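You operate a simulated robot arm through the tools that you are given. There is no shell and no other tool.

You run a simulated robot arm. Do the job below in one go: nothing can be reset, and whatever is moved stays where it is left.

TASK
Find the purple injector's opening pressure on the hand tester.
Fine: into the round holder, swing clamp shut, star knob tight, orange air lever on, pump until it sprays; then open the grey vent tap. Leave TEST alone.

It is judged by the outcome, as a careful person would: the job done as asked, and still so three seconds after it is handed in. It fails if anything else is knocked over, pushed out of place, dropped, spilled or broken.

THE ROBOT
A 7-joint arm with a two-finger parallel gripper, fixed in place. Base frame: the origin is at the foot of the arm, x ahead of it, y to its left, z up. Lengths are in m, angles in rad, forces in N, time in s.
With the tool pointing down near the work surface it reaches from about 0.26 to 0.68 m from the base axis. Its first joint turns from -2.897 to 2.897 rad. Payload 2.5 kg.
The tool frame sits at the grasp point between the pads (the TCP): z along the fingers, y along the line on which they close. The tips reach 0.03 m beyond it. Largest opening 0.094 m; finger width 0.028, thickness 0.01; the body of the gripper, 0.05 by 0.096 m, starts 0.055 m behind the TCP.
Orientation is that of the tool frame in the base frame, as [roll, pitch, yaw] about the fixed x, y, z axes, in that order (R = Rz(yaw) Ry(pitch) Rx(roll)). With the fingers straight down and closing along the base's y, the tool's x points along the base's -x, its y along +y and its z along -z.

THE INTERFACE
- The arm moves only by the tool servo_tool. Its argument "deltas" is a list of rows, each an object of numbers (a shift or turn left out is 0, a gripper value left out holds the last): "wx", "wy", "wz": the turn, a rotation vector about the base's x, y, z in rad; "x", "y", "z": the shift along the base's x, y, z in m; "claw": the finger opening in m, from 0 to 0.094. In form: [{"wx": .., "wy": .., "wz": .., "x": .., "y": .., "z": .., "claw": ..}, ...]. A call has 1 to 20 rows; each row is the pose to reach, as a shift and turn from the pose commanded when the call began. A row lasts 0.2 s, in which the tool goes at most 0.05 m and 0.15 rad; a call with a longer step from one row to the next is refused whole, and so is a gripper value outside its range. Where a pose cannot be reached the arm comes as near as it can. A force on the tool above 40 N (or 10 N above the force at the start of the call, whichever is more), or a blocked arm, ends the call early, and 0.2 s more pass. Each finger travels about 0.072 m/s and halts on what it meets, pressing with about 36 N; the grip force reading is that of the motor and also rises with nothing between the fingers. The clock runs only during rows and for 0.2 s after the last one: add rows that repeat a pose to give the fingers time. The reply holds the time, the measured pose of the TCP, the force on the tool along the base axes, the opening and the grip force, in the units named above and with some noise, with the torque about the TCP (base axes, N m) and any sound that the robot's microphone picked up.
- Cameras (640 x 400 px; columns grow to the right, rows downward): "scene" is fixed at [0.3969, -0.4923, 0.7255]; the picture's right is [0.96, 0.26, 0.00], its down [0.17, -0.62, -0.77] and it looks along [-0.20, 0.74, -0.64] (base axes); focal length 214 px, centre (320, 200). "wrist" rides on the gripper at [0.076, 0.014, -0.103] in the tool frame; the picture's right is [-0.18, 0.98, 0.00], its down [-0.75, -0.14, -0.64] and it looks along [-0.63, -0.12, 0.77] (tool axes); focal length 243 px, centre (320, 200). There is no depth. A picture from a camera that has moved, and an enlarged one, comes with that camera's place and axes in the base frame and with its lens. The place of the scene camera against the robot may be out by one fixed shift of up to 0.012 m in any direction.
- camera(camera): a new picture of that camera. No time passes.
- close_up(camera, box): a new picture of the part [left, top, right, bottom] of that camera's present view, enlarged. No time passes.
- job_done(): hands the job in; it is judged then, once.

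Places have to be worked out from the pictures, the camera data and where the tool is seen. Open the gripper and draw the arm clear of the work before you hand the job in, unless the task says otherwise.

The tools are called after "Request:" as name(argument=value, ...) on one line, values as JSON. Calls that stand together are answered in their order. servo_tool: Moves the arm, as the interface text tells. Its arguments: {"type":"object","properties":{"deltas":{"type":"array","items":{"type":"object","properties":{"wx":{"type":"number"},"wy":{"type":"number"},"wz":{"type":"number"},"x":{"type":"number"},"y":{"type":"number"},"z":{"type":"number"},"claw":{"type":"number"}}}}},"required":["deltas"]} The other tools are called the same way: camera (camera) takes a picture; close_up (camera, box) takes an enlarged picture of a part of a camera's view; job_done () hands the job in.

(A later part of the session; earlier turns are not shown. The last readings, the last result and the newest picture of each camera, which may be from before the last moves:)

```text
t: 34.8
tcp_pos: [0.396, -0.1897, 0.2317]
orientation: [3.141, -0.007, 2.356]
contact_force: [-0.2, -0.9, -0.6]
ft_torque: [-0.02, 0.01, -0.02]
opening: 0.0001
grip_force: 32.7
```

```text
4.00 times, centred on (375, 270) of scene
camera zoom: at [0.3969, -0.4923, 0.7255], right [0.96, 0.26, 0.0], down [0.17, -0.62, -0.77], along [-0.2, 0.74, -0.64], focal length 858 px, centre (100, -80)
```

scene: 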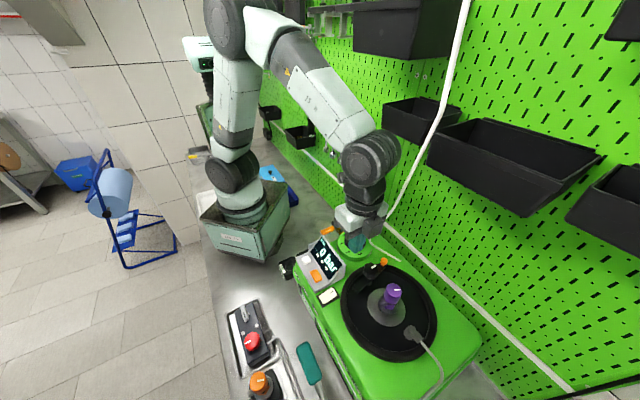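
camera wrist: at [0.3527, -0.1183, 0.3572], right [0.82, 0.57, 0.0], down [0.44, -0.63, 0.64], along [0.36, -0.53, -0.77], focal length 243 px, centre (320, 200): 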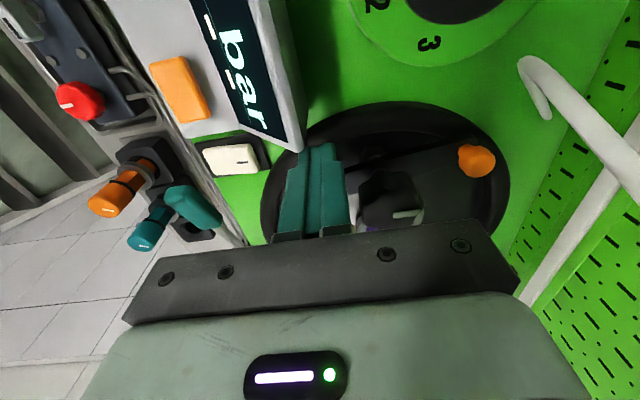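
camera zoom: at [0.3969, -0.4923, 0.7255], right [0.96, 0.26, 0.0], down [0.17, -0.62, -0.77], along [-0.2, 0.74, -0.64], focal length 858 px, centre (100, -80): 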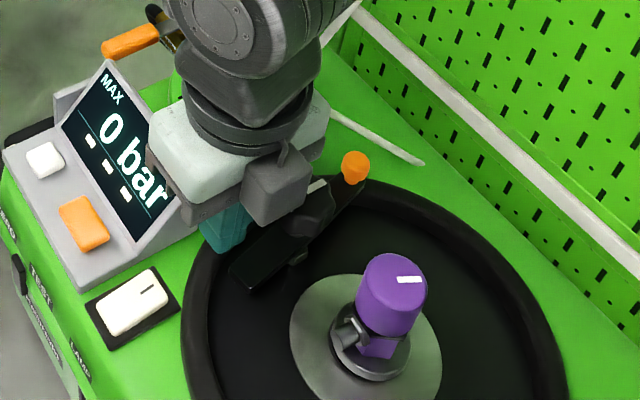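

The fingertips are beside the bar with no contact. Pushing the bar's end towards +u along its arc, first about 30°.

Request:
servo_tool(deltas=[{"x": 0.0016, "y": -0.0037}, {"x": 0.0033, "y": -0.0075}, {"x": 0.005, "y": -0.0112}, {"x": 0.0066, "y": -0.0148}, {"x": 0.009, "y": -0.017}, {"x": 0.0113, "y": -0.0194}, {"x": 0.0137, "y": -0.0217}, {"x": 0.0161, "y": -0.0239}])

Request:
close_up(camera="wrist", box=[220, 60, 420, 230])

Request:
close_up(camera="scene", box=[330, 220, 420, 320])

```text
t: 36.6
tcp_pos: [0.4137, -0.213, 0.2308]
orientation: [-3.142, -0.005, 2.358]
contact_force: [-0.4, 0.4, 0.4]
ft_torque: [0.04, 0.03, 0.0]
opening: 0.0002
grip_force: 33.3
```

```text
2.35 times, centred on (320, 145) of wrist
camera zoom: at [0.3709, -0.1499, 0.3347], right [0.82, 0.57, 0.0], down [0.44, -0.63, 0.64], along [0.36, -0.53, -0.77], focal length 571 px, centre (320, 329)
```

zoom: 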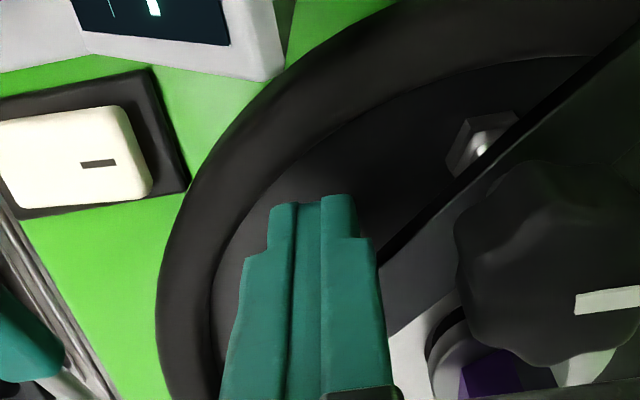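

```text
4.00 times, centred on (375, 270) of scene
camera zoom: at [0.3969, -0.4923, 0.7255], right [0.96, 0.26, 0.0], down [0.17, -0.62, -0.77], along [-0.2, 0.74, -0.64], focal length 858 px, centre (100, -80)
```

zoom: 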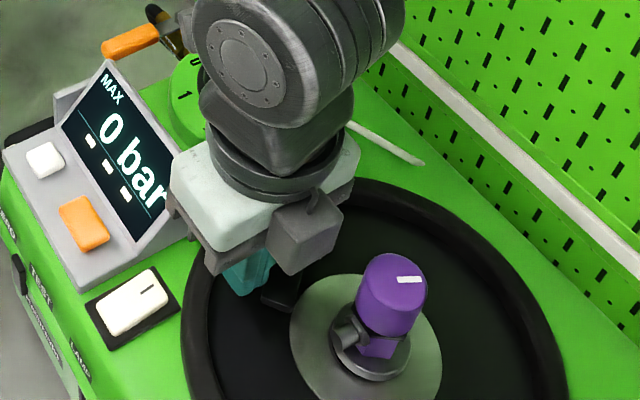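

The bar swings easily (almost no force). Continuing the arc towards the injector.

Request:
servo_tool(deltas=[{"x": 0.0056, "y": -0.0033}, {"x": 0.0112, "y": -0.0066}, {"x": 0.0186, "y": -0.0077}, {"x": 0.026, "y": -0.0087}, {"x": 0.0311, "y": -0.008}, {"x": 0.0362, "y": -0.0072}, {"x": 0.0362, "y": -0.0072}])

Request:
close_up(camera="wrist", box=[220, 60, 440, 240])

Request:
close_up(camera="scene", box=[330, 220, 420, 320])

```text
t: 38.2
tcp_pos: [0.4506, -0.2203, 0.2314]
orientation: [-3.141, -0.006, 2.358]
contact_force: [-1.2, 0.1, 0.3]
ft_torque: [-0.01, 0.01, -0.03]
opening: 0.0
grip_force: 33.2
```

```text
2.22 times, centred on (330, 150) of wrist
camera zoom: at [0.4067, -0.1576, 0.3346], right [0.82, 0.57, 0.0], down [0.44, -0.63, 0.64], along [0.36, -0.53, -0.77], focal length 539 px, centre (298, 311)
```

zoom: 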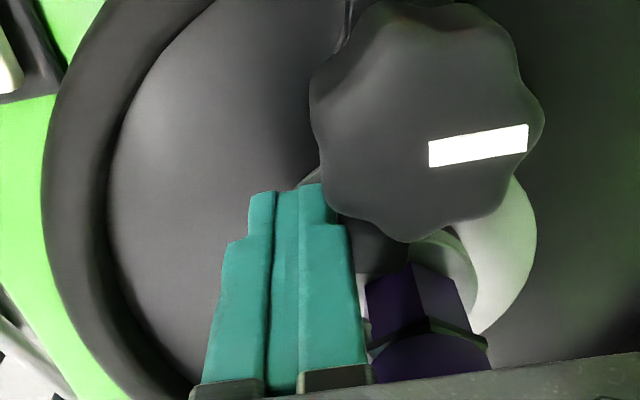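

```text
4.00 times, centred on (375, 270) of scene
camera zoom: at [0.3969, -0.4923, 0.7255], right [0.96, 0.26, 0.0], down [0.17, -0.62, -0.77], along [-0.2, 0.74, -0.64], focal length 858 px, centre (100, -80)
```

zoom: 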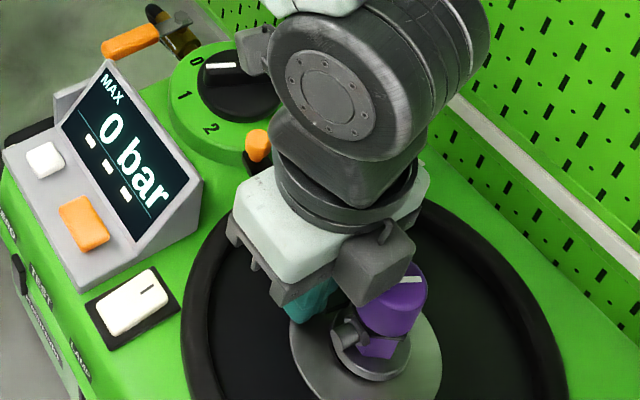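

The ball has swung toward -u and the bar is nearly in line with the injector. Finishing the last ~10°, raising 3 mm and keeping the tips off the collar.

Request:
servo_tool(deltas=[{"x": 0.0005, "y": 0.0015, "z": 0.003}, {"x": 0.0015, "y": 0.003, "z": 0.003}, {"x": 0.0028, "y": 0.005, "z": 0.003}, {"x": 0.0043, "y": 0.0077, "z": 0.003}, {"x": 0.0043, "y": 0.0077, "z": 0.003}])

Request:
close_up(camera="wrist", box=[220, 60, 440, 240])

Request:
close_up(camera="scene", box=[330, 220, 420, 320])

```text
t: 39.4
tcp_pos: [0.4546, -0.2128, 0.2338]
orientation: [3.14, -0.006, 2.358]
contact_force: [-0.3, -0.4, 0.5]
ft_torque: [-0.01, -0.04, 0.01]
opening: 0.0001
grip_force: 32.5
```

```text
2.22 times, centred on (330, 150) of wrist
camera zoom: at [0.411, -0.1498, 0.3374], right [0.82, 0.57, 0.0], down [0.44, -0.63, 0.64], along [0.36, -0.53, -0.77], focal length 539 px, centre (298, 311)
```

zoom: 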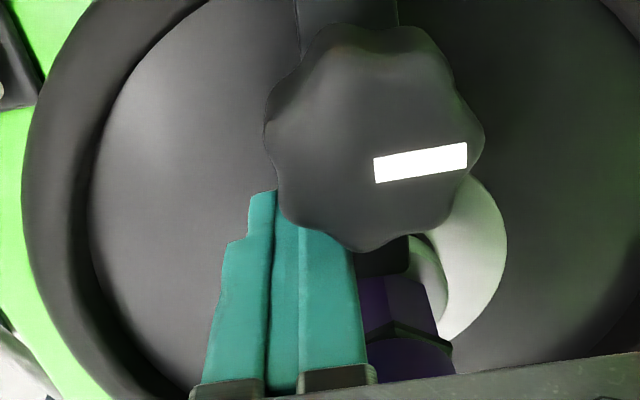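

```text
4.00 times, centred on (375, 270) of scene
camera zoom: at [0.3969, -0.4923, 0.7255], right [0.96, 0.26, 0.0], down [0.17, -0.62, -0.77], along [-0.2, 0.74, -0.64], focal length 858 px, centre (100, -80)
```

zoom: 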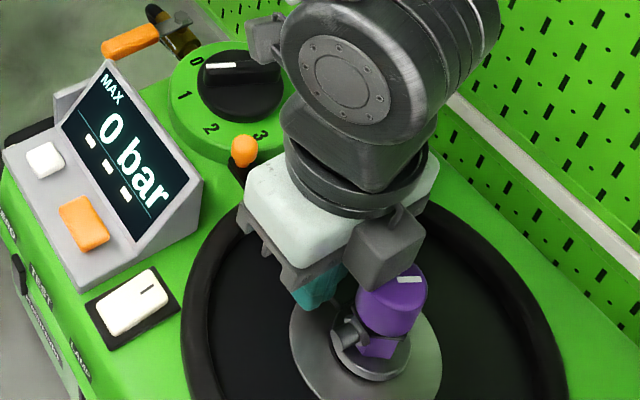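

No stop felt yet. I'll back the fingers off toward -v, rise, and check the bar's angle relative to the injector.

Request:
servo_tool(deltas=[{"x": -0.01, "y": -0.01, "z": 0.01}, {"x": -0.02, "y": -0.02, "z": 0.04}, {"x": -0.025, "y": -0.015, "z": 0.08}, {"x": -0.03, "y": -0.01, "z": 0.12}, {"x": -0.03, "y": -0.01, "z": 0.12}])

Request:
camera(camera="wrist")

Request:
close_up(camera="wrist", box=[250, 40, 450, 220])

Request:
close_up(camera="scene", box=[345, 240, 425, 330])

```text
t: 40.6
tcp_pos: [0.4271, -0.2248, 0.3558]
orientation: [-3.14, -0.007, 2.359]
contact_force: [-0.6, 0.2, 0.2]
ft_torque: [0.04, -0.01, -0.01]
opening: 0.0
grip_force: 32.7
```

```text
taken
camera wrist: at [0.3834, -0.1609, 0.4589], right [0.82, 0.57, 0.0], down [0.44, -0.64, 0.64], along [0.36, -0.53, -0.77], focal length 243 px, centre (320, 200)
```

wrist: 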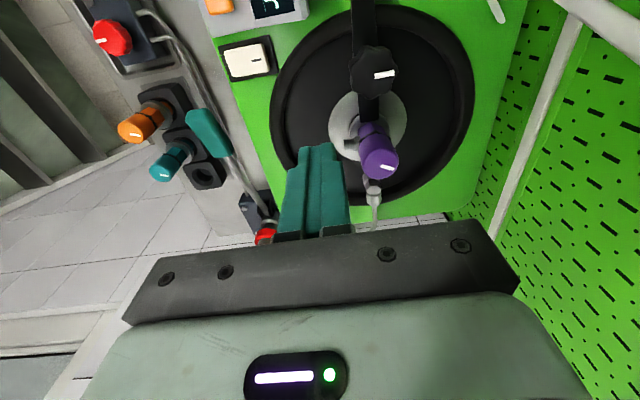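

```text
2.22 times, centred on (350, 130) of wrist
camera zoom: at [0.3834, -0.1609, 0.4589], right [0.82, 0.57, 0.0], down [0.44, -0.64, 0.64], along [0.36, -0.53, -0.77], focal length 539 px, centre (253, 356)
```

zoom: 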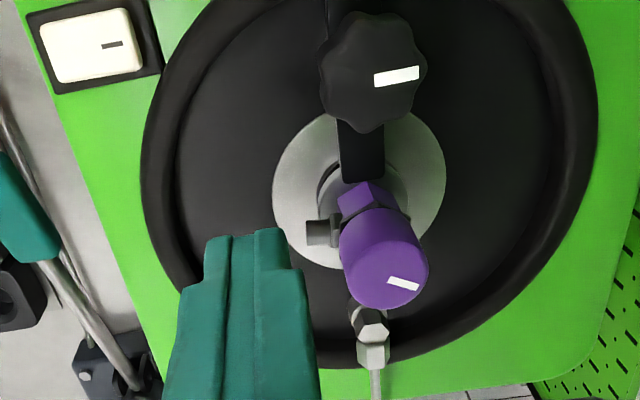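

```text
4.44 times, centred on (385, 285) of scene
camera zoom: at [0.3969, -0.4923, 0.7255], right [0.96, 0.26, 0.0], down [0.17, -0.62, -0.77], along [-0.2, 0.74, -0.64], focal length 953 px, centre (31, -178)
```

zoom: 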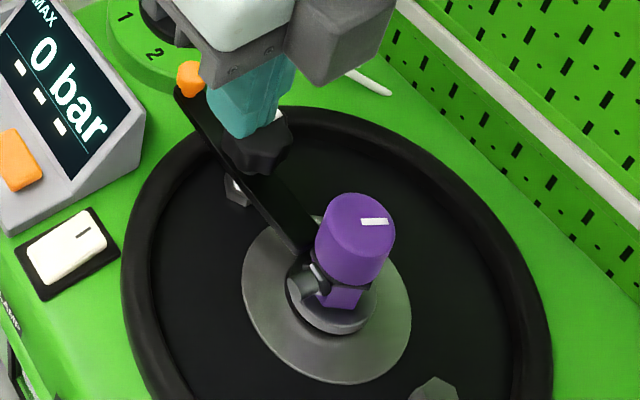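

The clamp bar now lies over the collar, right up against the injector's hex, and the injector is still upright. Next is the star knob at about [0.4435, -0.1735], top z≈0.243; I'll approach it low (z≈0.30) from the front, gripper opened to 60 mm.

Request:
servo_tool(deltas=[{"z": -0.025, "claw": 0.062}, {"z": -0.045, "claw": 0.062}, {"x": 0.006, "y": 0.018, "z": -0.05, "claw": 0.062}, {"x": 0.012, "y": 0.036, "z": -0.05, "claw": 0.062}, {"x": 0.0165, "y": 0.0513, "z": -0.05, "claw": 0.062}, {"x": 0.0165, "y": 0.0513, "z": -0.05, "claw": 0.062}])

Request:
camera(camera="wrist")

Request:
close_up(camera="scene", box=[320, 100, 480, 320])

```text
t: 42.0
tcp_pos: [0.4397, -0.1708, 0.3045]
orientation: [-3.14, -0.007, 2.358]
contact_force: [0.4, 0.2, 0.6]
ft_torque: [0.01, -0.02, 0.02]
opening: 0.062
grip_force: 0.1
```

```text
taken
camera wrist: at [0.3959, -0.1069, 0.407], right [0.82, 0.57, 0.0], down [0.44, -0.63, 0.64], along [0.36, -0.53, -0.77], focal length 243 px, centre (320, 200)
```

wrist: 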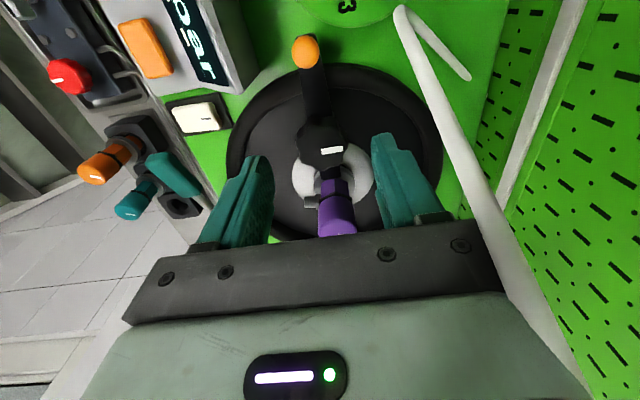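

```text
1.82 times, centred on (400, 210) of scene
camera zoom: at [0.3969, -0.4923, 0.7255], right [0.96, 0.26, 0.0], down [0.17, -0.62, -0.77], along [-0.2, 0.74, -0.64], focal length 390 px, centre (174, 182)
```

zoom: 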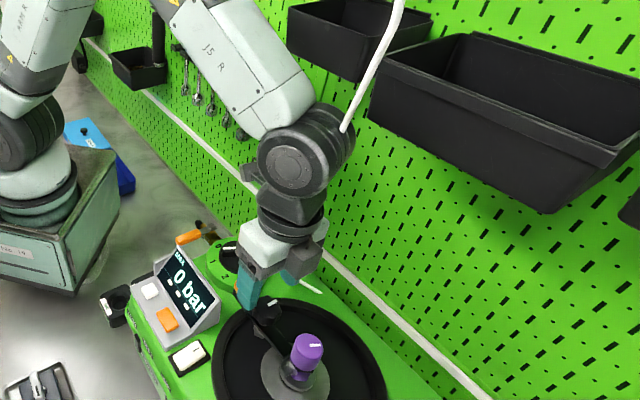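

Not blocked here. Zooming on the knob to centre precisely over it.

Request:
close_up(camera="wrist", box=[260, 90, 390, 200])

```text
3.64 times, centred on (325, 145) of wrist
camera zoom: at [0.3959, -0.1069, 0.407], right [0.82, 0.57, 0.0], down [0.44, -0.63, 0.64], along [0.36, -0.53, -0.77], focal length 882 px, centre (302, 400)
```

zoom: 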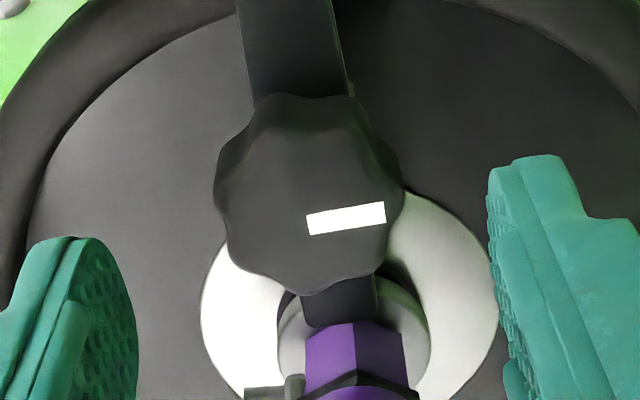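

The knob centre is ~5–6 mm further toward +u than the tool axis. I'll correct that and pre-rotate the gripper +0.6 rad (counter-clockwise) so I can turn the knob clockwise through a good stroke.

Request:
servo_tool(deltas=[{"x": 0.0015, "y": -0.001, "wz": 0.12}, {"x": 0.003, "y": -0.002, "wz": 0.24}, {"x": 0.0046, "y": -0.0032, "wz": 0.36}, {"x": 0.0046, "y": -0.0032, "wz": 0.48}, {"x": 0.0046, "y": -0.0032, "wz": 0.6}, {"x": 0.0046, "y": -0.0032, "wz": 0.6}])

Request:
camera(camera="wrist")

Request:
close_up(camera="wrist", box=[260, 80, 390, 200])

```text
t: 43.4
tcp_pos: [0.4453, -0.1757, 0.3033]
orientation: [-3.141, -0.007, 2.959]
contact_force: [-0.6, -0.3, -0.4]
ft_torque: [0.01, -0.02, -0.04]
opening: 0.0618
grip_force: 0.0
```

```text
taken
camera wrist: at [0.3732, -0.1478, 0.407], right [0.36, 0.93, 0.0], down [0.72, -0.28, 0.64], along [0.59, -0.23, -0.77], focal length 243 px, centre (320, 200)
```

wrist: 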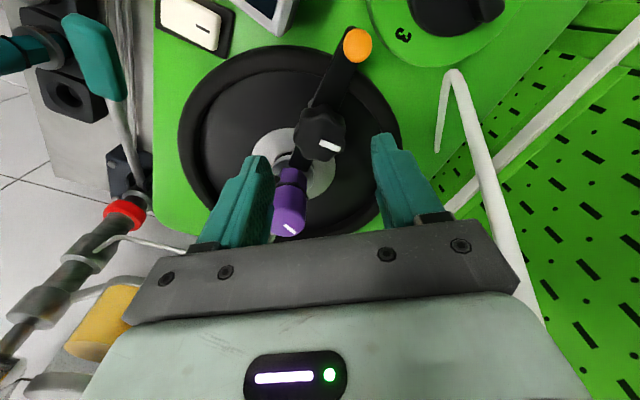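

```text
3.33 times, centred on (325, 140) of wrist
camera zoom: at [0.3732, -0.1478, 0.407], right [0.36, 0.93, 0.0], down [0.72, -0.28, 0.64], along [0.59, -0.23, -0.77], focal length 809 px, centre (303, 400)
```

zoom: 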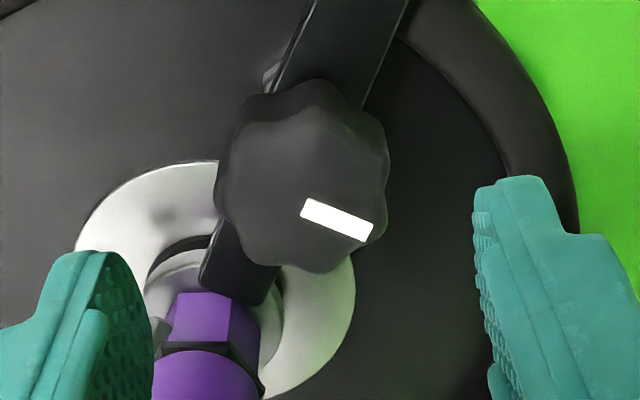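

Centred on the knob now. Descending so the tips stay just above the bar (z≈0.221) and closing on the knob.

Request:
servo_tool(deltas=[{"z": -0.02}, {"z": -0.04}, {"z": -0.052}, {"z": -0.052}, {"z": -0.052, "claw": 0.02}, {"z": -0.052, "claw": 0.02}, {"z": -0.052, "claw": 0.02}, {"z": -0.052, "claw": 0.02}])

Request:
close_up(camera="wrist", box=[230, 80, 410, 240])

Request:
close_up(camera="scene", box=[335, 220, 425, 330])

```text
t: 45.2
tcp_pos: [0.4452, -0.1754, 0.2509]
orientation: [-3.139, -0.007, 2.957]
contact_force: [-1.7, -11.4, -6.0]
ft_torque: [0.14, -0.8, 0.05]
opening: 0.0369
grip_force: 44.6
```

```text
2.50 times, centred on (320, 160) of wrist
camera zoom: at [0.3742, -0.1474, 0.3549], right [0.36, 0.93, 0.0], down [0.72, -0.28, 0.64], along [0.59, -0.23, -0.77], focal length 606 px, centre (320, 300)
```

zoom: 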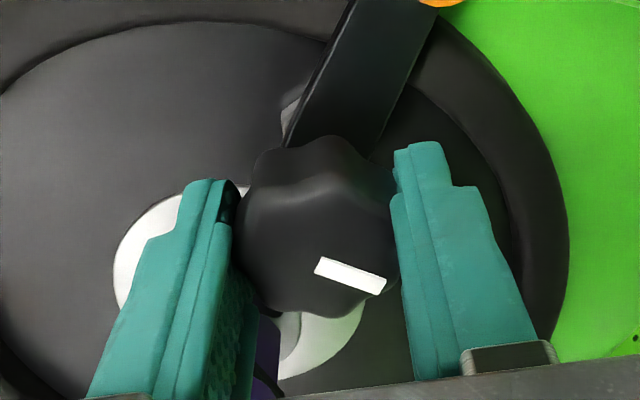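

```text
3.64 times, centred on (380, 275) of scene
camera zoom: at [0.3969, -0.4923, 0.7255], right [0.96, 0.26, 0.0], down [0.17, -0.62, -0.77], along [-0.2, 0.74, -0.64], focal length 780 px, centre (102, -73)
```

zoom: 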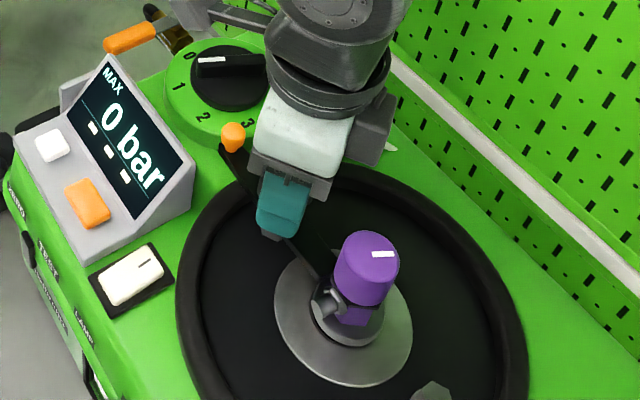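

The knob is held (opening 0.037). Turning clockwise (negative wz), first 0.6 rad, watching the torque and the bar.

Request:
servo_tool(deltas=[{"y": -0.001, "wz": -0.1}, {"y": -0.001, "wz": -0.2}, {"y": -0.001, "wz": -0.3}, {"y": -0.001, "wz": -0.4}, {"y": -0.001, "wz": -0.5}, {"y": -0.001, "wz": -0.6}])

Request:
close_up(camera="wrist", box=[230, 80, 410, 240])

Request:
close_up(camera="scene", box=[335, 220, 425, 330])

```text
t: 46.6
tcp_pos: [0.4452, -0.1773, 0.2515]
orientation: [-3.141, -0.008, 2.355]
contact_force: [-2.6, -13.9, -20.7]
ft_torque: [-0.53, -1.08, 0.0]
opening: 0.0366
grip_force: 45.0
```

```text
2.50 times, centred on (320, 160) of wrist
camera zoom: at [0.4022, -0.1127, 0.355], right [0.83, 0.56, 0.0], down [0.44, -0.64, 0.64], along [0.36, -0.53, -0.77], focal length 606 px, centre (320, 300)
```

zoom: 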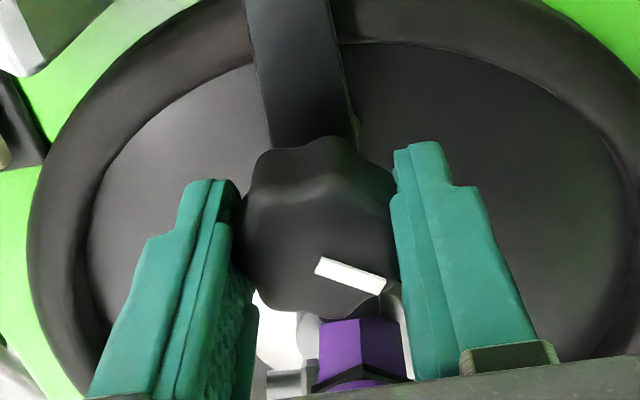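

```text
3.64 times, centred on (380, 275) of scene
camera zoom: at [0.3969, -0.4923, 0.7255], right [0.96, 0.26, 0.0], down [0.17, -0.62, -0.77], along [-0.2, 0.74, -0.64], focal length 780 px, centre (102, -73)
```

zoom: 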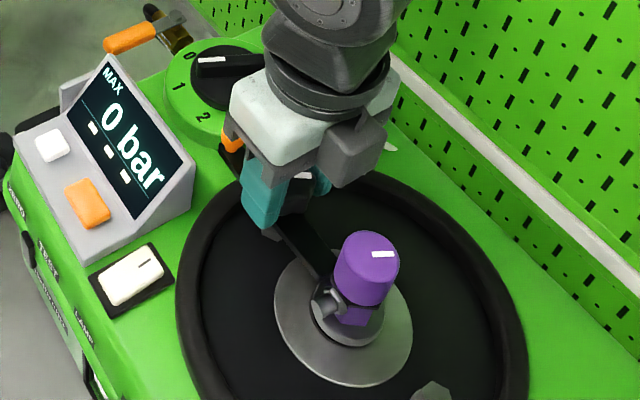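

The knob turns with the gripper, the bar stays put, and the knob is drawing downward as it threads in (Fz −21 N). Continuing clockwise while following it down a little.

Request:
servo_tool(deltas=[{"y": -0.001, "z": -0.0015, "wz": -0.0}, {"y": -0.001, "z": -0.0018, "wz": -0.12}, {"y": -0.001, "z": -0.0021, "wz": -0.24}, {"y": -0.001, "z": -0.0024, "wz": -0.36}, {"y": -0.001, "z": -0.0027, "wz": -0.48}, {"y": -0.001, "z": -0.003, "wz": -0.6}])

Request:
close_up(camera="wrist", box=[230, 80, 410, 240])

Request:
close_up(camera="scene", box=[335, 220, 425, 330])

```text
t: 47.5
tcp_pos: [0.4444, -0.1756, 0.2524]
orientation: [-3.141, -0.01, 2.075]
contact_force: [-4.8, 0.9, 4.4]
ft_torque: [-0.38, -0.9, 0.01]
opening: 0.0371
grip_force: 45.0
stopped in row 4: the force on the tool passed its limit at 42 N (the readings are from after the stop); the commanded pose is now the measured one
```

```text
2.50 times, centred on (320, 160) of wrist
camera zoom: at [0.4212, -0.1039, 0.3552], right [0.95, 0.31, 0.0], down [0.25, -0.73, 0.63], along [0.2, -0.6, -0.77], focal length 606 px, centre (320, 300)
```

zoom: 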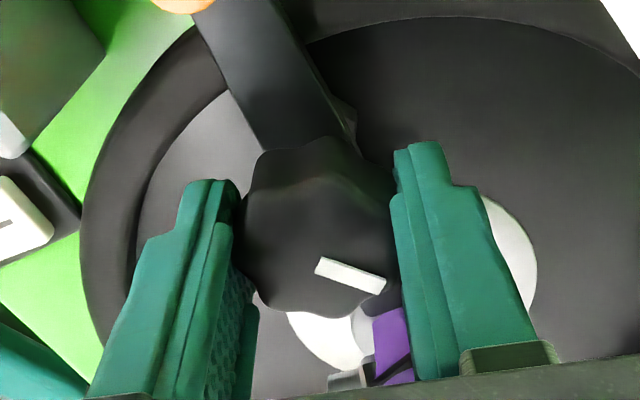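

```text
3.64 times, centred on (380, 275) of scene
camera zoom: at [0.3969, -0.4923, 0.7255], right [0.96, 0.26, 0.0], down [0.17, -0.62, -0.77], along [-0.2, 0.74, -0.64], focal length 780 px, centre (102, -73)
```

zoom: 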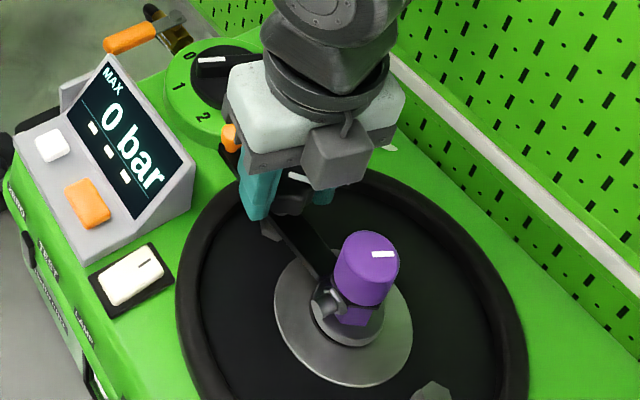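

The call stopped on force, possibly from my downward follow or from the knob starting to bite. I'll continue clockwise in a small step without changing height to read the torque.

Request:
servo_tool(deltas=[{"wz": -0.08}, {"wz": -0.16}, {"wz": -0.24}])

Request:
close_up(camera="wrist", box=[230, 80, 410, 240])

```text
t: 48.4
tcp_pos: [0.4445, -0.1769, 0.252]
orientation: [-3.141, -0.009, 1.829]
contact_force: [-8.4, -5.5, 20.7]
ft_torque: [1.13, 0.08, -0.04]
opening: 0.0368
grip_force: 44.9
```

```text
2.50 times, centred on (320, 160) of wrist
camera zoom: at [0.439, -0.1004, 0.3551], right [1.0, 0.08, 0.0], down [0.06, -0.77, 0.64], along [0.05, -0.63, -0.77], focal length 606 px, centre (320, 300)
```

zoom: 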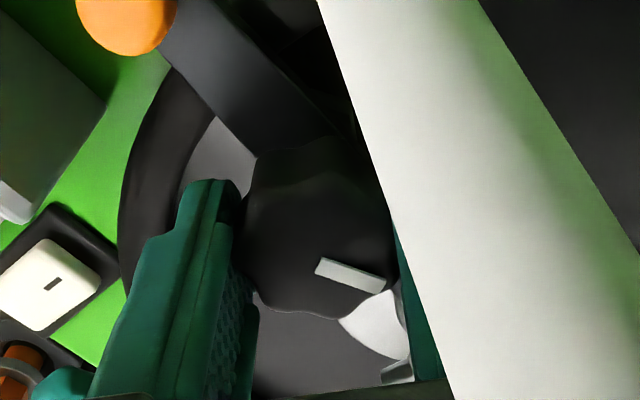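

The mark shows the knob still turning freely, but the upward force suggests a fingertip is now riding over the clamp bar. I'll release, rise 6 mm, rotate back counter-clockwise and regrip slightly higher.

Request:
servo_tool(deltas=[{"claw": 0.058}, {"claw": 0.058}, {"claw": 0.058, "z": 0.006}, {"claw": 0.058, "z": 0.006, "wz": 0.14}, {"claw": 0.058, "z": 0.006, "wz": 0.28}, {"claw": 0.058, "z": 0.006, "wz": 0.42}, {"claw": 0.058, "z": 0.006, "wz": 0.56}, {"claw": 0.058, "z": 0.006, "wz": 0.7}, {"claw": 0.058, "z": 0.006, "wz": 0.84}, {"claw": 0.058, "z": 0.006, "wz": 0.98}, {"claw": 0.058, "z": 0.006, "wz": 1.12}, {"claw": 0.058, "z": 0.006, "wz": 1.25}, {"claw": 0.058, "z": 0.006, "wz": 1.25}])

Request:
close_up(camera="wrist", box=[230, 80, 410, 240])

Request:
close_up(camera="scene", box=[335, 220, 425, 330])

```text
t: 51.1
tcp_pos: [0.4454, -0.1764, 0.2582]
orientation: [-3.141, -0.01, 3.085]
contact_force: [0.5, 0.3, -0.6]
ft_torque: [-0.01, 0.0, -0.01]
opening: 0.0581
grip_force: 0.1
```

```text
2.50 times, centred on (320, 160) of wrist
camera zoom: at [0.3711, -0.1576, 0.3615], right [0.24, 0.97, 0.0], down [0.75, -0.18, 0.63], along [0.62, -0.15, -0.77], focal length 606 px, centre (320, 300)
```

zoom: 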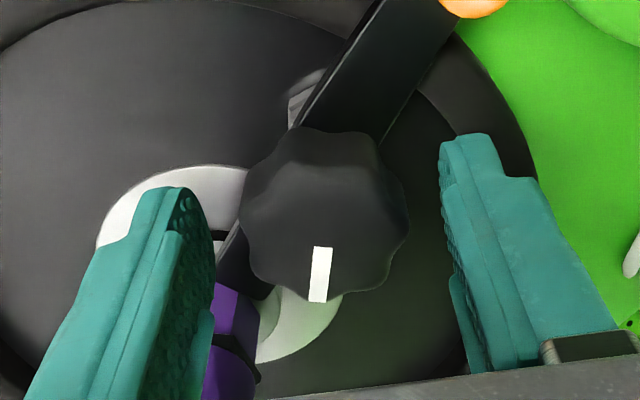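

```text
3.64 times, centred on (380, 275) of scene
camera zoom: at [0.3969, -0.4923, 0.7255], right [0.96, 0.26, 0.0], down [0.17, -0.62, -0.77], along [-0.2, 0.74, -0.64], focal length 780 px, centre (102, -73)
```

zoom: 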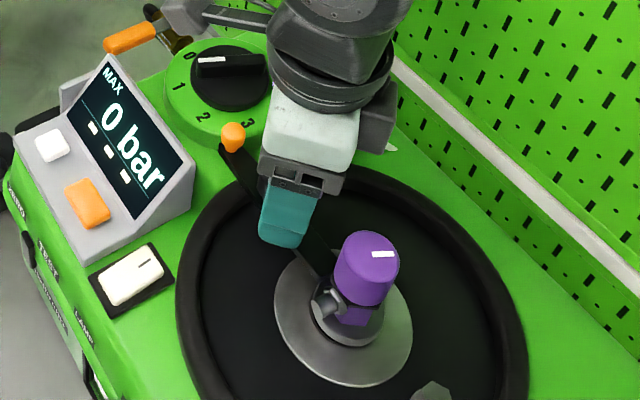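

The knob kept its new angle and the clamp is in place. Regripping and turning another ~1.15 rad clockwise.

Request:
servo_tool(deltas=[{"claw": 0.02}, {"claw": 0.02}, {"claw": 0.02}, {"claw": 0.02, "wz": -0.1}, {"claw": 0.02, "wz": -0.22}, {"claw": 0.02, "wz": -0.34}, {"claw": 0.02, "wz": -0.46}, {"claw": 0.02, "wz": -0.58}, {"claw": 0.02, "wz": -0.7}])

Request:
close_up(camera="wrist", box=[230, 80, 410, 240])

```text
t: 53.1
tcp_pos: [0.4452, -0.1763, 0.2572]
orientation: [-3.139, -0.01, 2.381]
contact_force: [-0.6, 10.0, 7.0]
ft_torque: [-0.3, -0.55, 0.01]
opening: 0.0366
grip_force: 45.2
```

```text
2.50 times, centred on (320, 160) of wrist
camera zoom: at [0.4005, -0.1139, 0.3615], right [0.81, 0.59, 0.0], down [0.46, -0.62, 0.63], along [0.37, -0.52, -0.77], focal length 606 px, centre (320, 300)
```

zoom: 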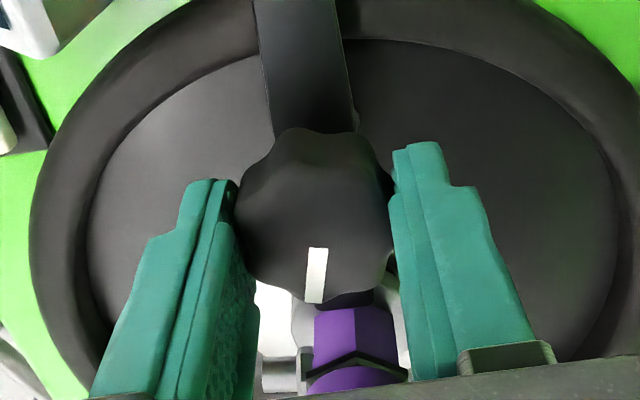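

Still turning freely. Another half radian clockwise.

Request:
servo_tool(deltas=[{"wz": -0.1, "y": 0.0005}, {"wz": -0.2, "y": 0.0005}, {"wz": -0.3, "y": 0.0005}, {"wz": -0.4, "y": 0.0005}, {"wz": -0.5, "y": 0.0005}])

Request:
close_up(camera="wrist", box=[230, 80, 410, 240])

Request:
close_up(camera="scene", box=[335, 220, 425, 330])

```text
t: 54.4
tcp_pos: [0.4451, -0.1774, 0.256]
orientation: [-3.138, -0.009, 1.884]
contact_force: [-5.8, -10.1, 3.7]
ft_torque: [-0.11, -0.64, 0.78]
opening: 0.0365
grip_force: 44.5
```

```text
2.50 times, centred on (320, 160) of wrist
camera zoom: at [0.4355, -0.1008, 0.3597], right [0.99, 0.13, -0.01], down [0.1, -0.76, 0.64], along [0.08, -0.63, -0.77], focal length 606 px, centre (320, 300)
```

zoom: 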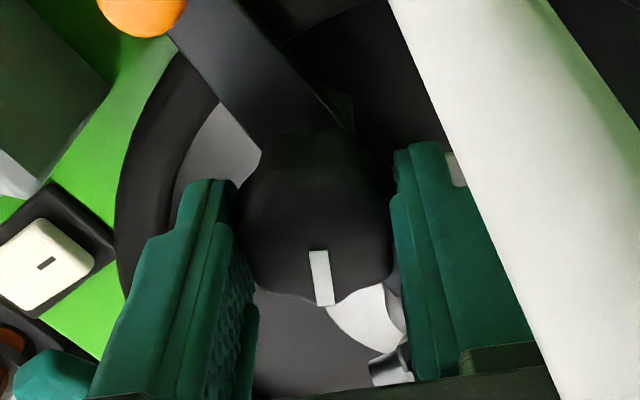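

```text
3.64 times, centred on (380, 275) of scene
camera zoom: at [0.3969, -0.4923, 0.7255], right [0.96, 0.26, 0.0], down [0.17, -0.62, -0.77], along [-0.2, 0.74, -0.64], focal length 780 px, centre (102, -73)
```

zoom: 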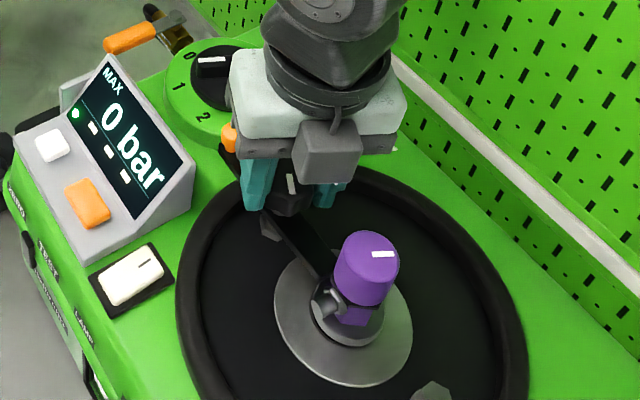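

Now there is real resistance (0.78 N·m) and a green light has appeared on the display. Looking closely at it.

Request:
close_up(camera="scene", box=[290, 225, 350, 290])

```text
6.15 times, centred on (320, 258) of scene
camera zoom: at [0.3969, -0.4923, 0.7255], right [0.96, 0.26, 0.0], down [0.17, -0.62, -0.77], along [-0.2, 0.74, -0.64], focal length 1320 px, centre (320, -154)
```

zoom: 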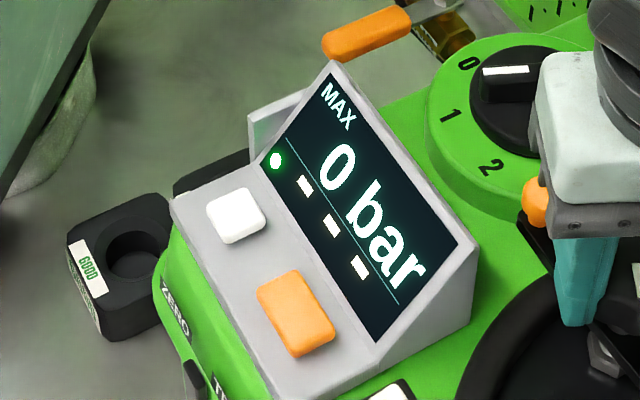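

A green dot is lit: the clamp is registered. I'll snug the knob a touch more and confirm the torque holds.

Request:
servo_tool(deltas=[{"wz": -0.06}, {"wz": -0.12}, {"wz": -0.15}])

Request:
close_up(camera="wrist", box=[230, 80, 410, 240])

```text
t: 55.1
tcp_pos: [0.4439, -0.1757, 0.2565]
orientation: [-3.137, -0.011, 1.734]
contact_force: [-10.6, -7.7, -1.2]
ft_torque: [0.32, -0.53, 0.59]
opening: 0.0365
grip_force: 45.2
```

```text
2.50 times, centred on (320, 160) of wrist
camera zoom: at [0.4465, -0.0993, 0.3599], right [1.0, -0.02, -0.01], down [-0.01, -0.77, 0.63], along [-0.02, -0.63, -0.77], focal length 606 px, centre (320, 300)
```

zoom: 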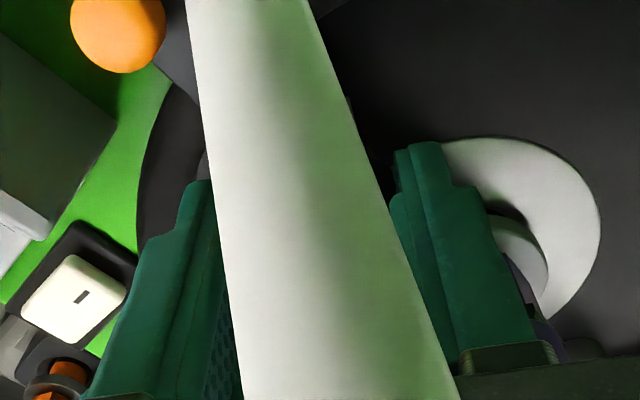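

The knob is tight (gripper begins to slip at ~0.6–0.8 N·m). Releasing, rising, and turning the hand back.

Request:
servo_tool(deltas=[{"claw": 0.058}, {"claw": 0.058}, {"claw": 0.058}, {"claw": 0.058, "z": 0.02}, {"claw": 0.058, "z": 0.045, "wz": 0.1}, {"claw": 0.058, "z": 0.045, "wz": 0.24}, {"claw": 0.058, "x": -0.01, "y": -0.02, "z": 0.05, "wz": 0.38}, {"claw": 0.058, "x": -0.02, "y": -0.04, "z": 0.06, "wz": 0.5}, {"claw": 0.058, "x": -0.03, "y": -0.05, "z": 0.08, "wz": 0.62}])

Request:
camera(camera="scene")

Request:
close_up(camera="scene", box=[270, 215, 430, 335])

Request:
camera(camera="wrist")

```text
t: 57.1
tcp_pos: [0.4157, -0.2266, 0.3392]
orientation: [-3.139, -0.012, 2.358]
contact_force: [-0.5, 0.3, -0.1]
ft_torque: [0.02, 0.0, 0.04]
opening: 0.0579
grip_force: 0.0
```

```text
taken
```

scene: 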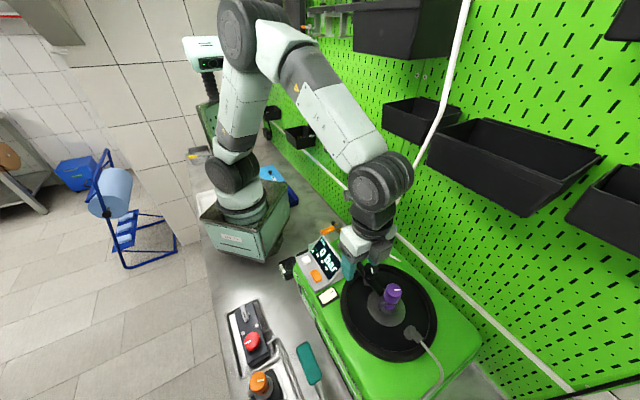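

```text
3.33 times, centred on (350, 275) of scene
camera zoom: at [0.3969, -0.4923, 0.7255], right [0.96, 0.26, 0.0], down [0.17, -0.62, -0.77], along [-0.2, 0.74, -0.64], focal length 715 px, centre (220, -50)
```

zoom: 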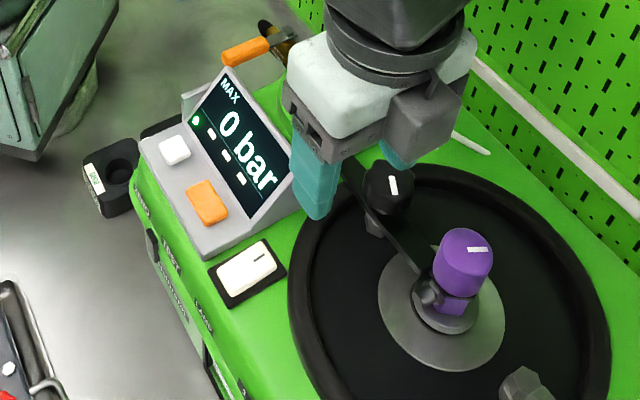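

```text
taken
camera wrist: at [0.3721, -0.1613, 0.442], right [0.82, 0.57, 0.0], down [0.44, -0.64, 0.63], along [0.36, -0.53, -0.77], focal length 243 px, centre (320, 200)
```

wrist: 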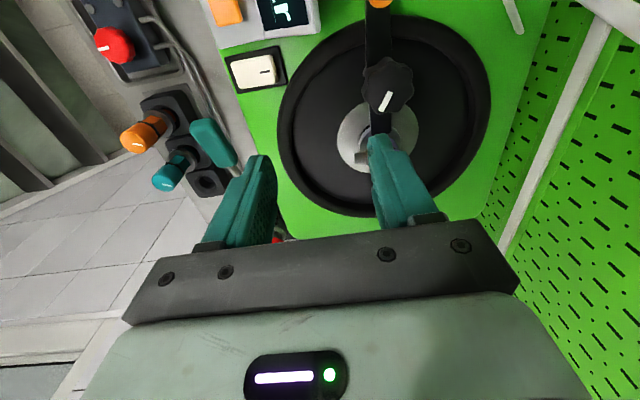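

Clamp shut, knob tight, green light on. Now the orange air lever behind the display, near [0.28–0.31, -0.03–0.0, 0.18]; I'll move the camera over for a proper look at its valve.

Request:
servo_tool(deltas=[{"x": -0.01, "y": 0.015, "z": 0.04, "wz": 0.12}, {"x": -0.03, "y": 0.045, "z": 0.075, "wz": 0.25}, {"x": -0.055, "y": 0.08, "z": 0.085, "wz": 0.38}, {"x": -0.08, "y": 0.115, "z": 0.085, "wz": 0.51}, {"x": -0.1, "y": 0.145, "z": 0.085, "wz": 0.64}, {"x": -0.116, "y": 0.167, "z": 0.085, "wz": 0.78}, {"x": -0.116, "y": 0.167, "z": 0.085, "wz": 0.78}])

Request:
camera(camera="wrist")

Request:
close_up(camera="wrist", box=[280, 0, 440, 130])

Request:
camera(camera="scene")

```text
refused: row 2 steps farther than a row can; nothing moved
```

```text
taken
camera wrist: at [0.3721, -0.1613, 0.442], right [0.82, 0.57, 0.0], down [0.44, -0.64, 0.63], along [0.36, -0.53, -0.77], focal length 243 px, centre (320, 200)
```

wrist: 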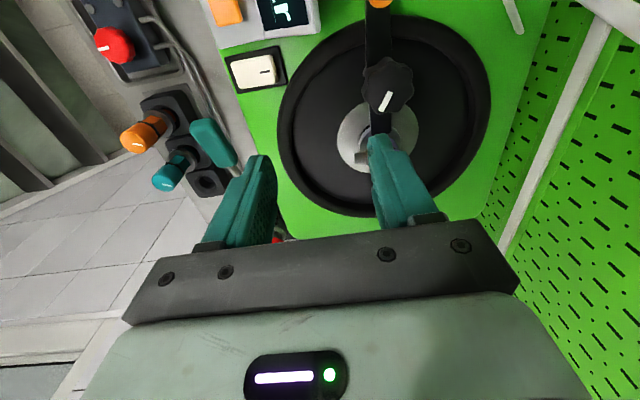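

```text
3.08 times, centred on (360, 65) of wrist
camera zoom: at [0.3721, -0.1613, 0.442], right [0.82, 0.57, 0.0], down [0.44, -0.64, 0.63], along [0.36, -0.53, -0.77], focal length 746 px, centre (197, 615)
```

zoom: 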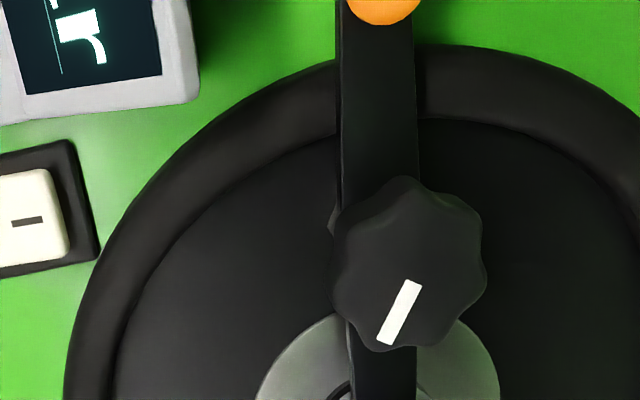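

```text
taken
```

scene: 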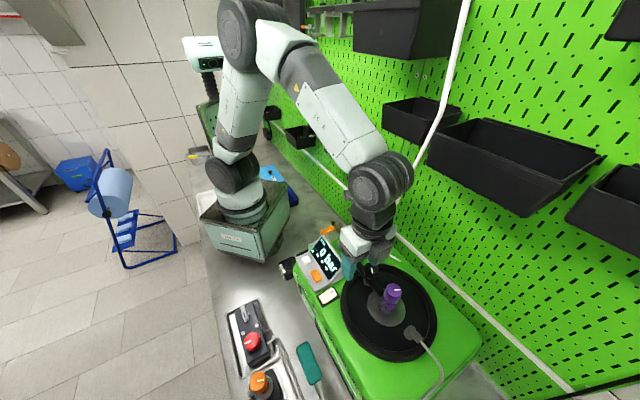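

The step was too long and nothing moved; sending the same motion in smaller rows.

Request:
servo_tool(deltas=[{"x": -0.005, "y": 0.01, "z": 0.035, "wz": 0.1}, {"x": -0.015, "y": 0.025, "z": 0.065, "wz": 0.2}, {"x": -0.03, "y": 0.045, "z": 0.085, "wz": 0.3}, {"x": -0.05, "y": 0.075, "z": 0.085, "wz": 0.4}, {"x": -0.07, "y": 0.105, "z": 0.085, "wz": 0.5}, {"x": -0.09, "y": 0.13, "z": 0.085, "wz": 0.6}, {"x": -0.105, "y": 0.15, "z": 0.085, "wz": 0.7}, {"x": -0.116, "y": 0.167, "z": 0.085, "wz": 0.78}, {"x": -0.116, "y": 0.167, "z": 0.085, "wz": 0.78}])

Request:
camera(camera="wrist")

Request:
close_up(camera="wrist", box=[280, 0, 440, 130])

Request:
camera(camera="scene")

```text
t: 59.1
tcp_pos: [0.3002, -0.0583, 0.4197]
orientation: [-3.14, -0.019, 3.135]
contact_force: [-0.5, 0.0, 0.7]
ft_torque: [-0.01, -0.02, 0.0]
opening: 0.0583
grip_force: 0.1
```

```text
taken
camera wrist: at [0.2263, -0.044, 0.524], right [0.19, 0.98, -0.01], down [0.77, -0.14, 0.63], along [0.62, -0.12, -0.78], focal length 243 px, centre (320, 200)
```

wrist: 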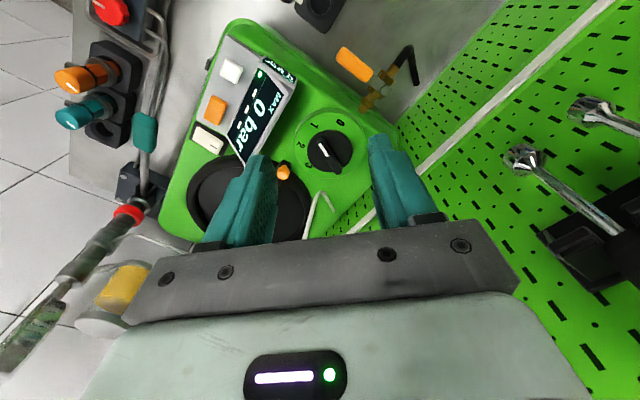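

```text
3.08 times, centred on (360, 65) of wrist
camera zoom: at [0.2263, -0.044, 0.524], right [0.19, 0.98, -0.01], down [0.77, -0.14, 0.63], along [0.62, -0.12, -0.78], focal length 746 px, centre (197, 615)
```

zoom: 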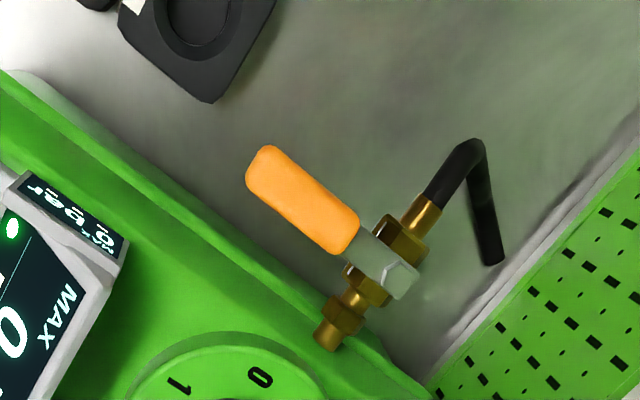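

```text
taken
```

scene: 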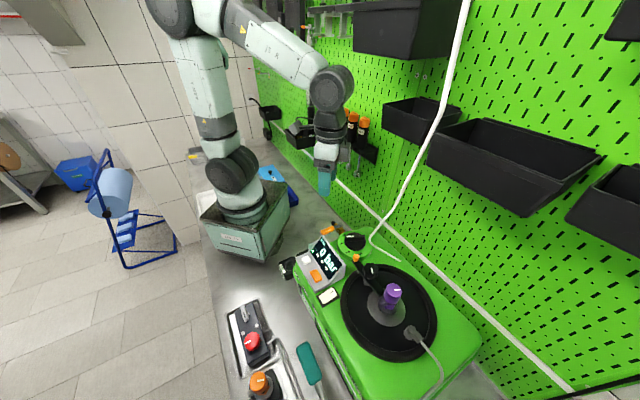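

Now the valve is clear: a ball valve whose orange lever (pivot nut near u≈0.22, v≈0.256; tip at v≈0.174, z≈0.175) is across the pipe = off; the tester body blocks it on the +u side, so it must swing clockwise toward −u to lie along the pipe. Wrenches hang on the wall near [0.36, 0.11, 0.34], so I'll push in two stages keeping the hand off the wall. First rotate the hand so the fingers straddle the lever.

Request:
servo_tool(deltas=[{"x": -0.001, "y": 0.01, "z": -0.01, "wz": 0.13, "claw": 0.06}, {"x": -0.002, "y": 0.02, "z": -0.02, "wz": 0.26, "claw": 0.06}, {"x": -0.004, "y": 0.03, "z": -0.04, "wz": 0.39, "claw": 0.06}, {"x": -0.006, "y": 0.04, "z": -0.06, "wz": 0.52, "claw": 0.06}, {"x": -0.007, "y": 0.05, "z": -0.08, "wz": 0.65, "claw": 0.06}, {"x": -0.008, "y": 0.06, "z": -0.1, "wz": 0.79, "claw": 0.06}, {"x": -0.008, "y": 0.06, "z": -0.11, "wz": 0.79, "claw": 0.06}])

Request:
camera(camera="wrist")

Request:
close_up(camera="wrist", box=[210, 40, 430, 220])

Request:
camera(camera="scene")

```text
t: 60.8
tcp_pos: [0.2927, 0.0007, 0.3123]
orientation: [-3.14, -0.01, -2.357]
contact_force: [0.5, 0.2, -0.2]
ft_torque: [-0.04, 0.0, -0.01]
opening: 0.0599
grip_force: 0.0
```

```text
taken
camera wrist: at [0.2283, -0.0409, 0.4153], right [-0.56, 0.83, 0.0], down [0.64, 0.44, 0.63], along [0.53, 0.36, -0.77], focal length 243 px, centre (320, 200)
```

wrist: 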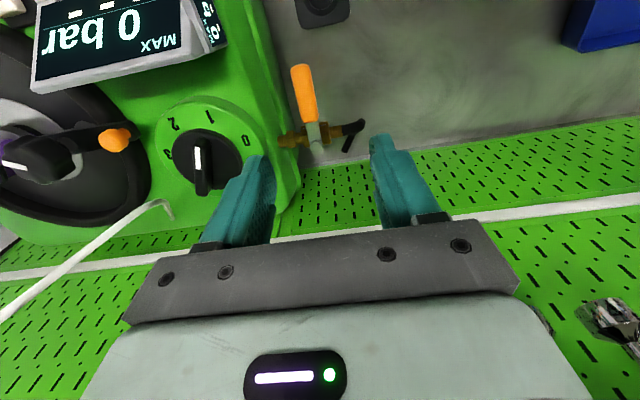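

```text
2.22 times, centred on (320, 130) of wrist
camera zoom: at [0.2283, -0.0409, 0.4153], right [-0.56, 0.83, 0.0], down [0.64, 0.44, 0.63], along [0.53, 0.36, -0.77], focal length 539 px, centre (320, 356)
```

zoom: 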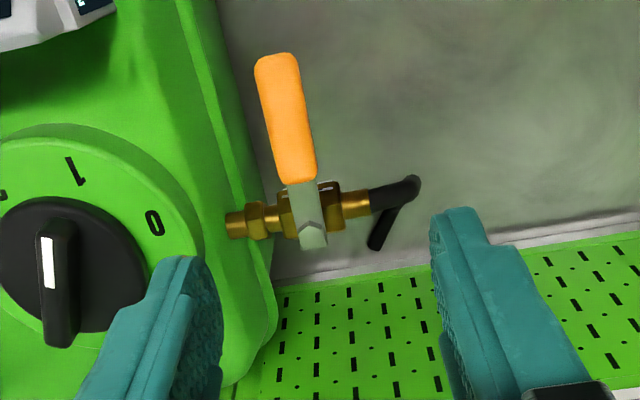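

```text
taken
```

scene: 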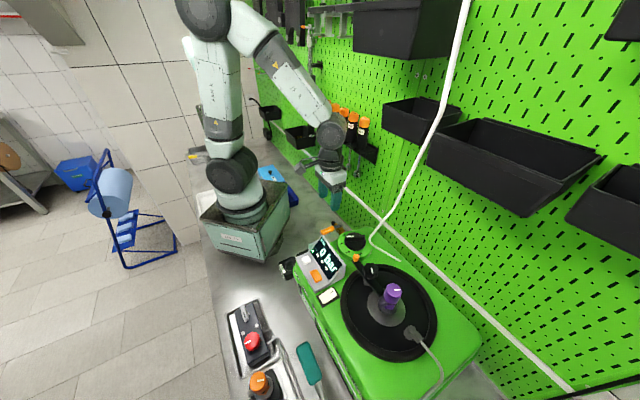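

The fingers straddle the lever: lever spans u≈0.208–0.228, and there's a ~2 cm gap to the tester body for one finger. Checking the wrist joint's clearance from the tools on the wall before descending.

Request:
close_up(camera="scene", box=[270, 70, 410, 260])

Request:
close_up(camera="wrist", box=[440, 150, 640, 400])

```text
2.11 times, centred on (340, 165) of scene
camera zoom: at [0.3969, -0.4923, 0.7255], right [0.96, 0.26, 0.0], down [0.17, -0.62, -0.77], along [-0.2, 0.74, -0.64], focal length 452 px, centre (278, 274)
```

zoom: 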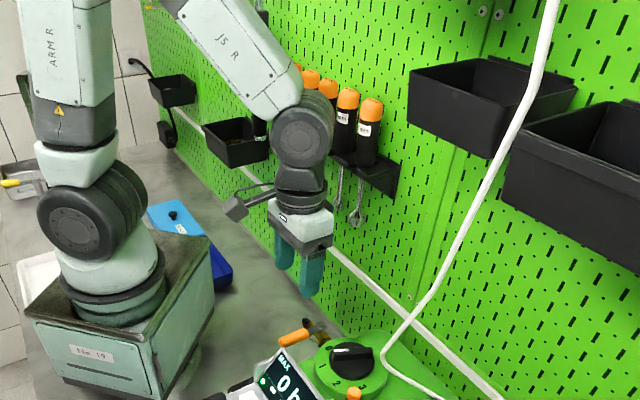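

```text
1.60 times, centred on (540, 275) of wrist
camera zoom: at [0.2283, -0.0409, 0.4153], right [-0.56, 0.83, 0.0], down [0.64, 0.44, 0.63], along [0.53, 0.36, -0.77], focal length 388 px, centre (-32, 80)
```

zoom: 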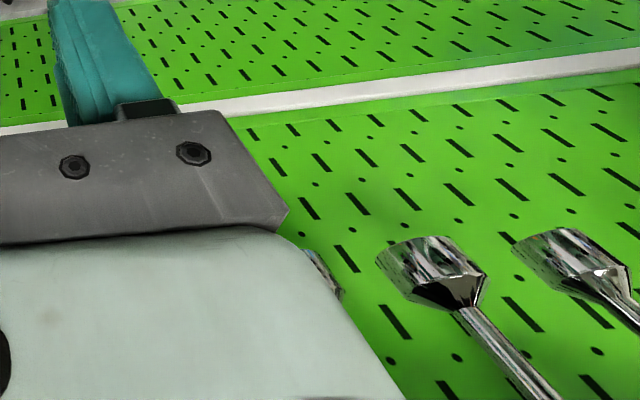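

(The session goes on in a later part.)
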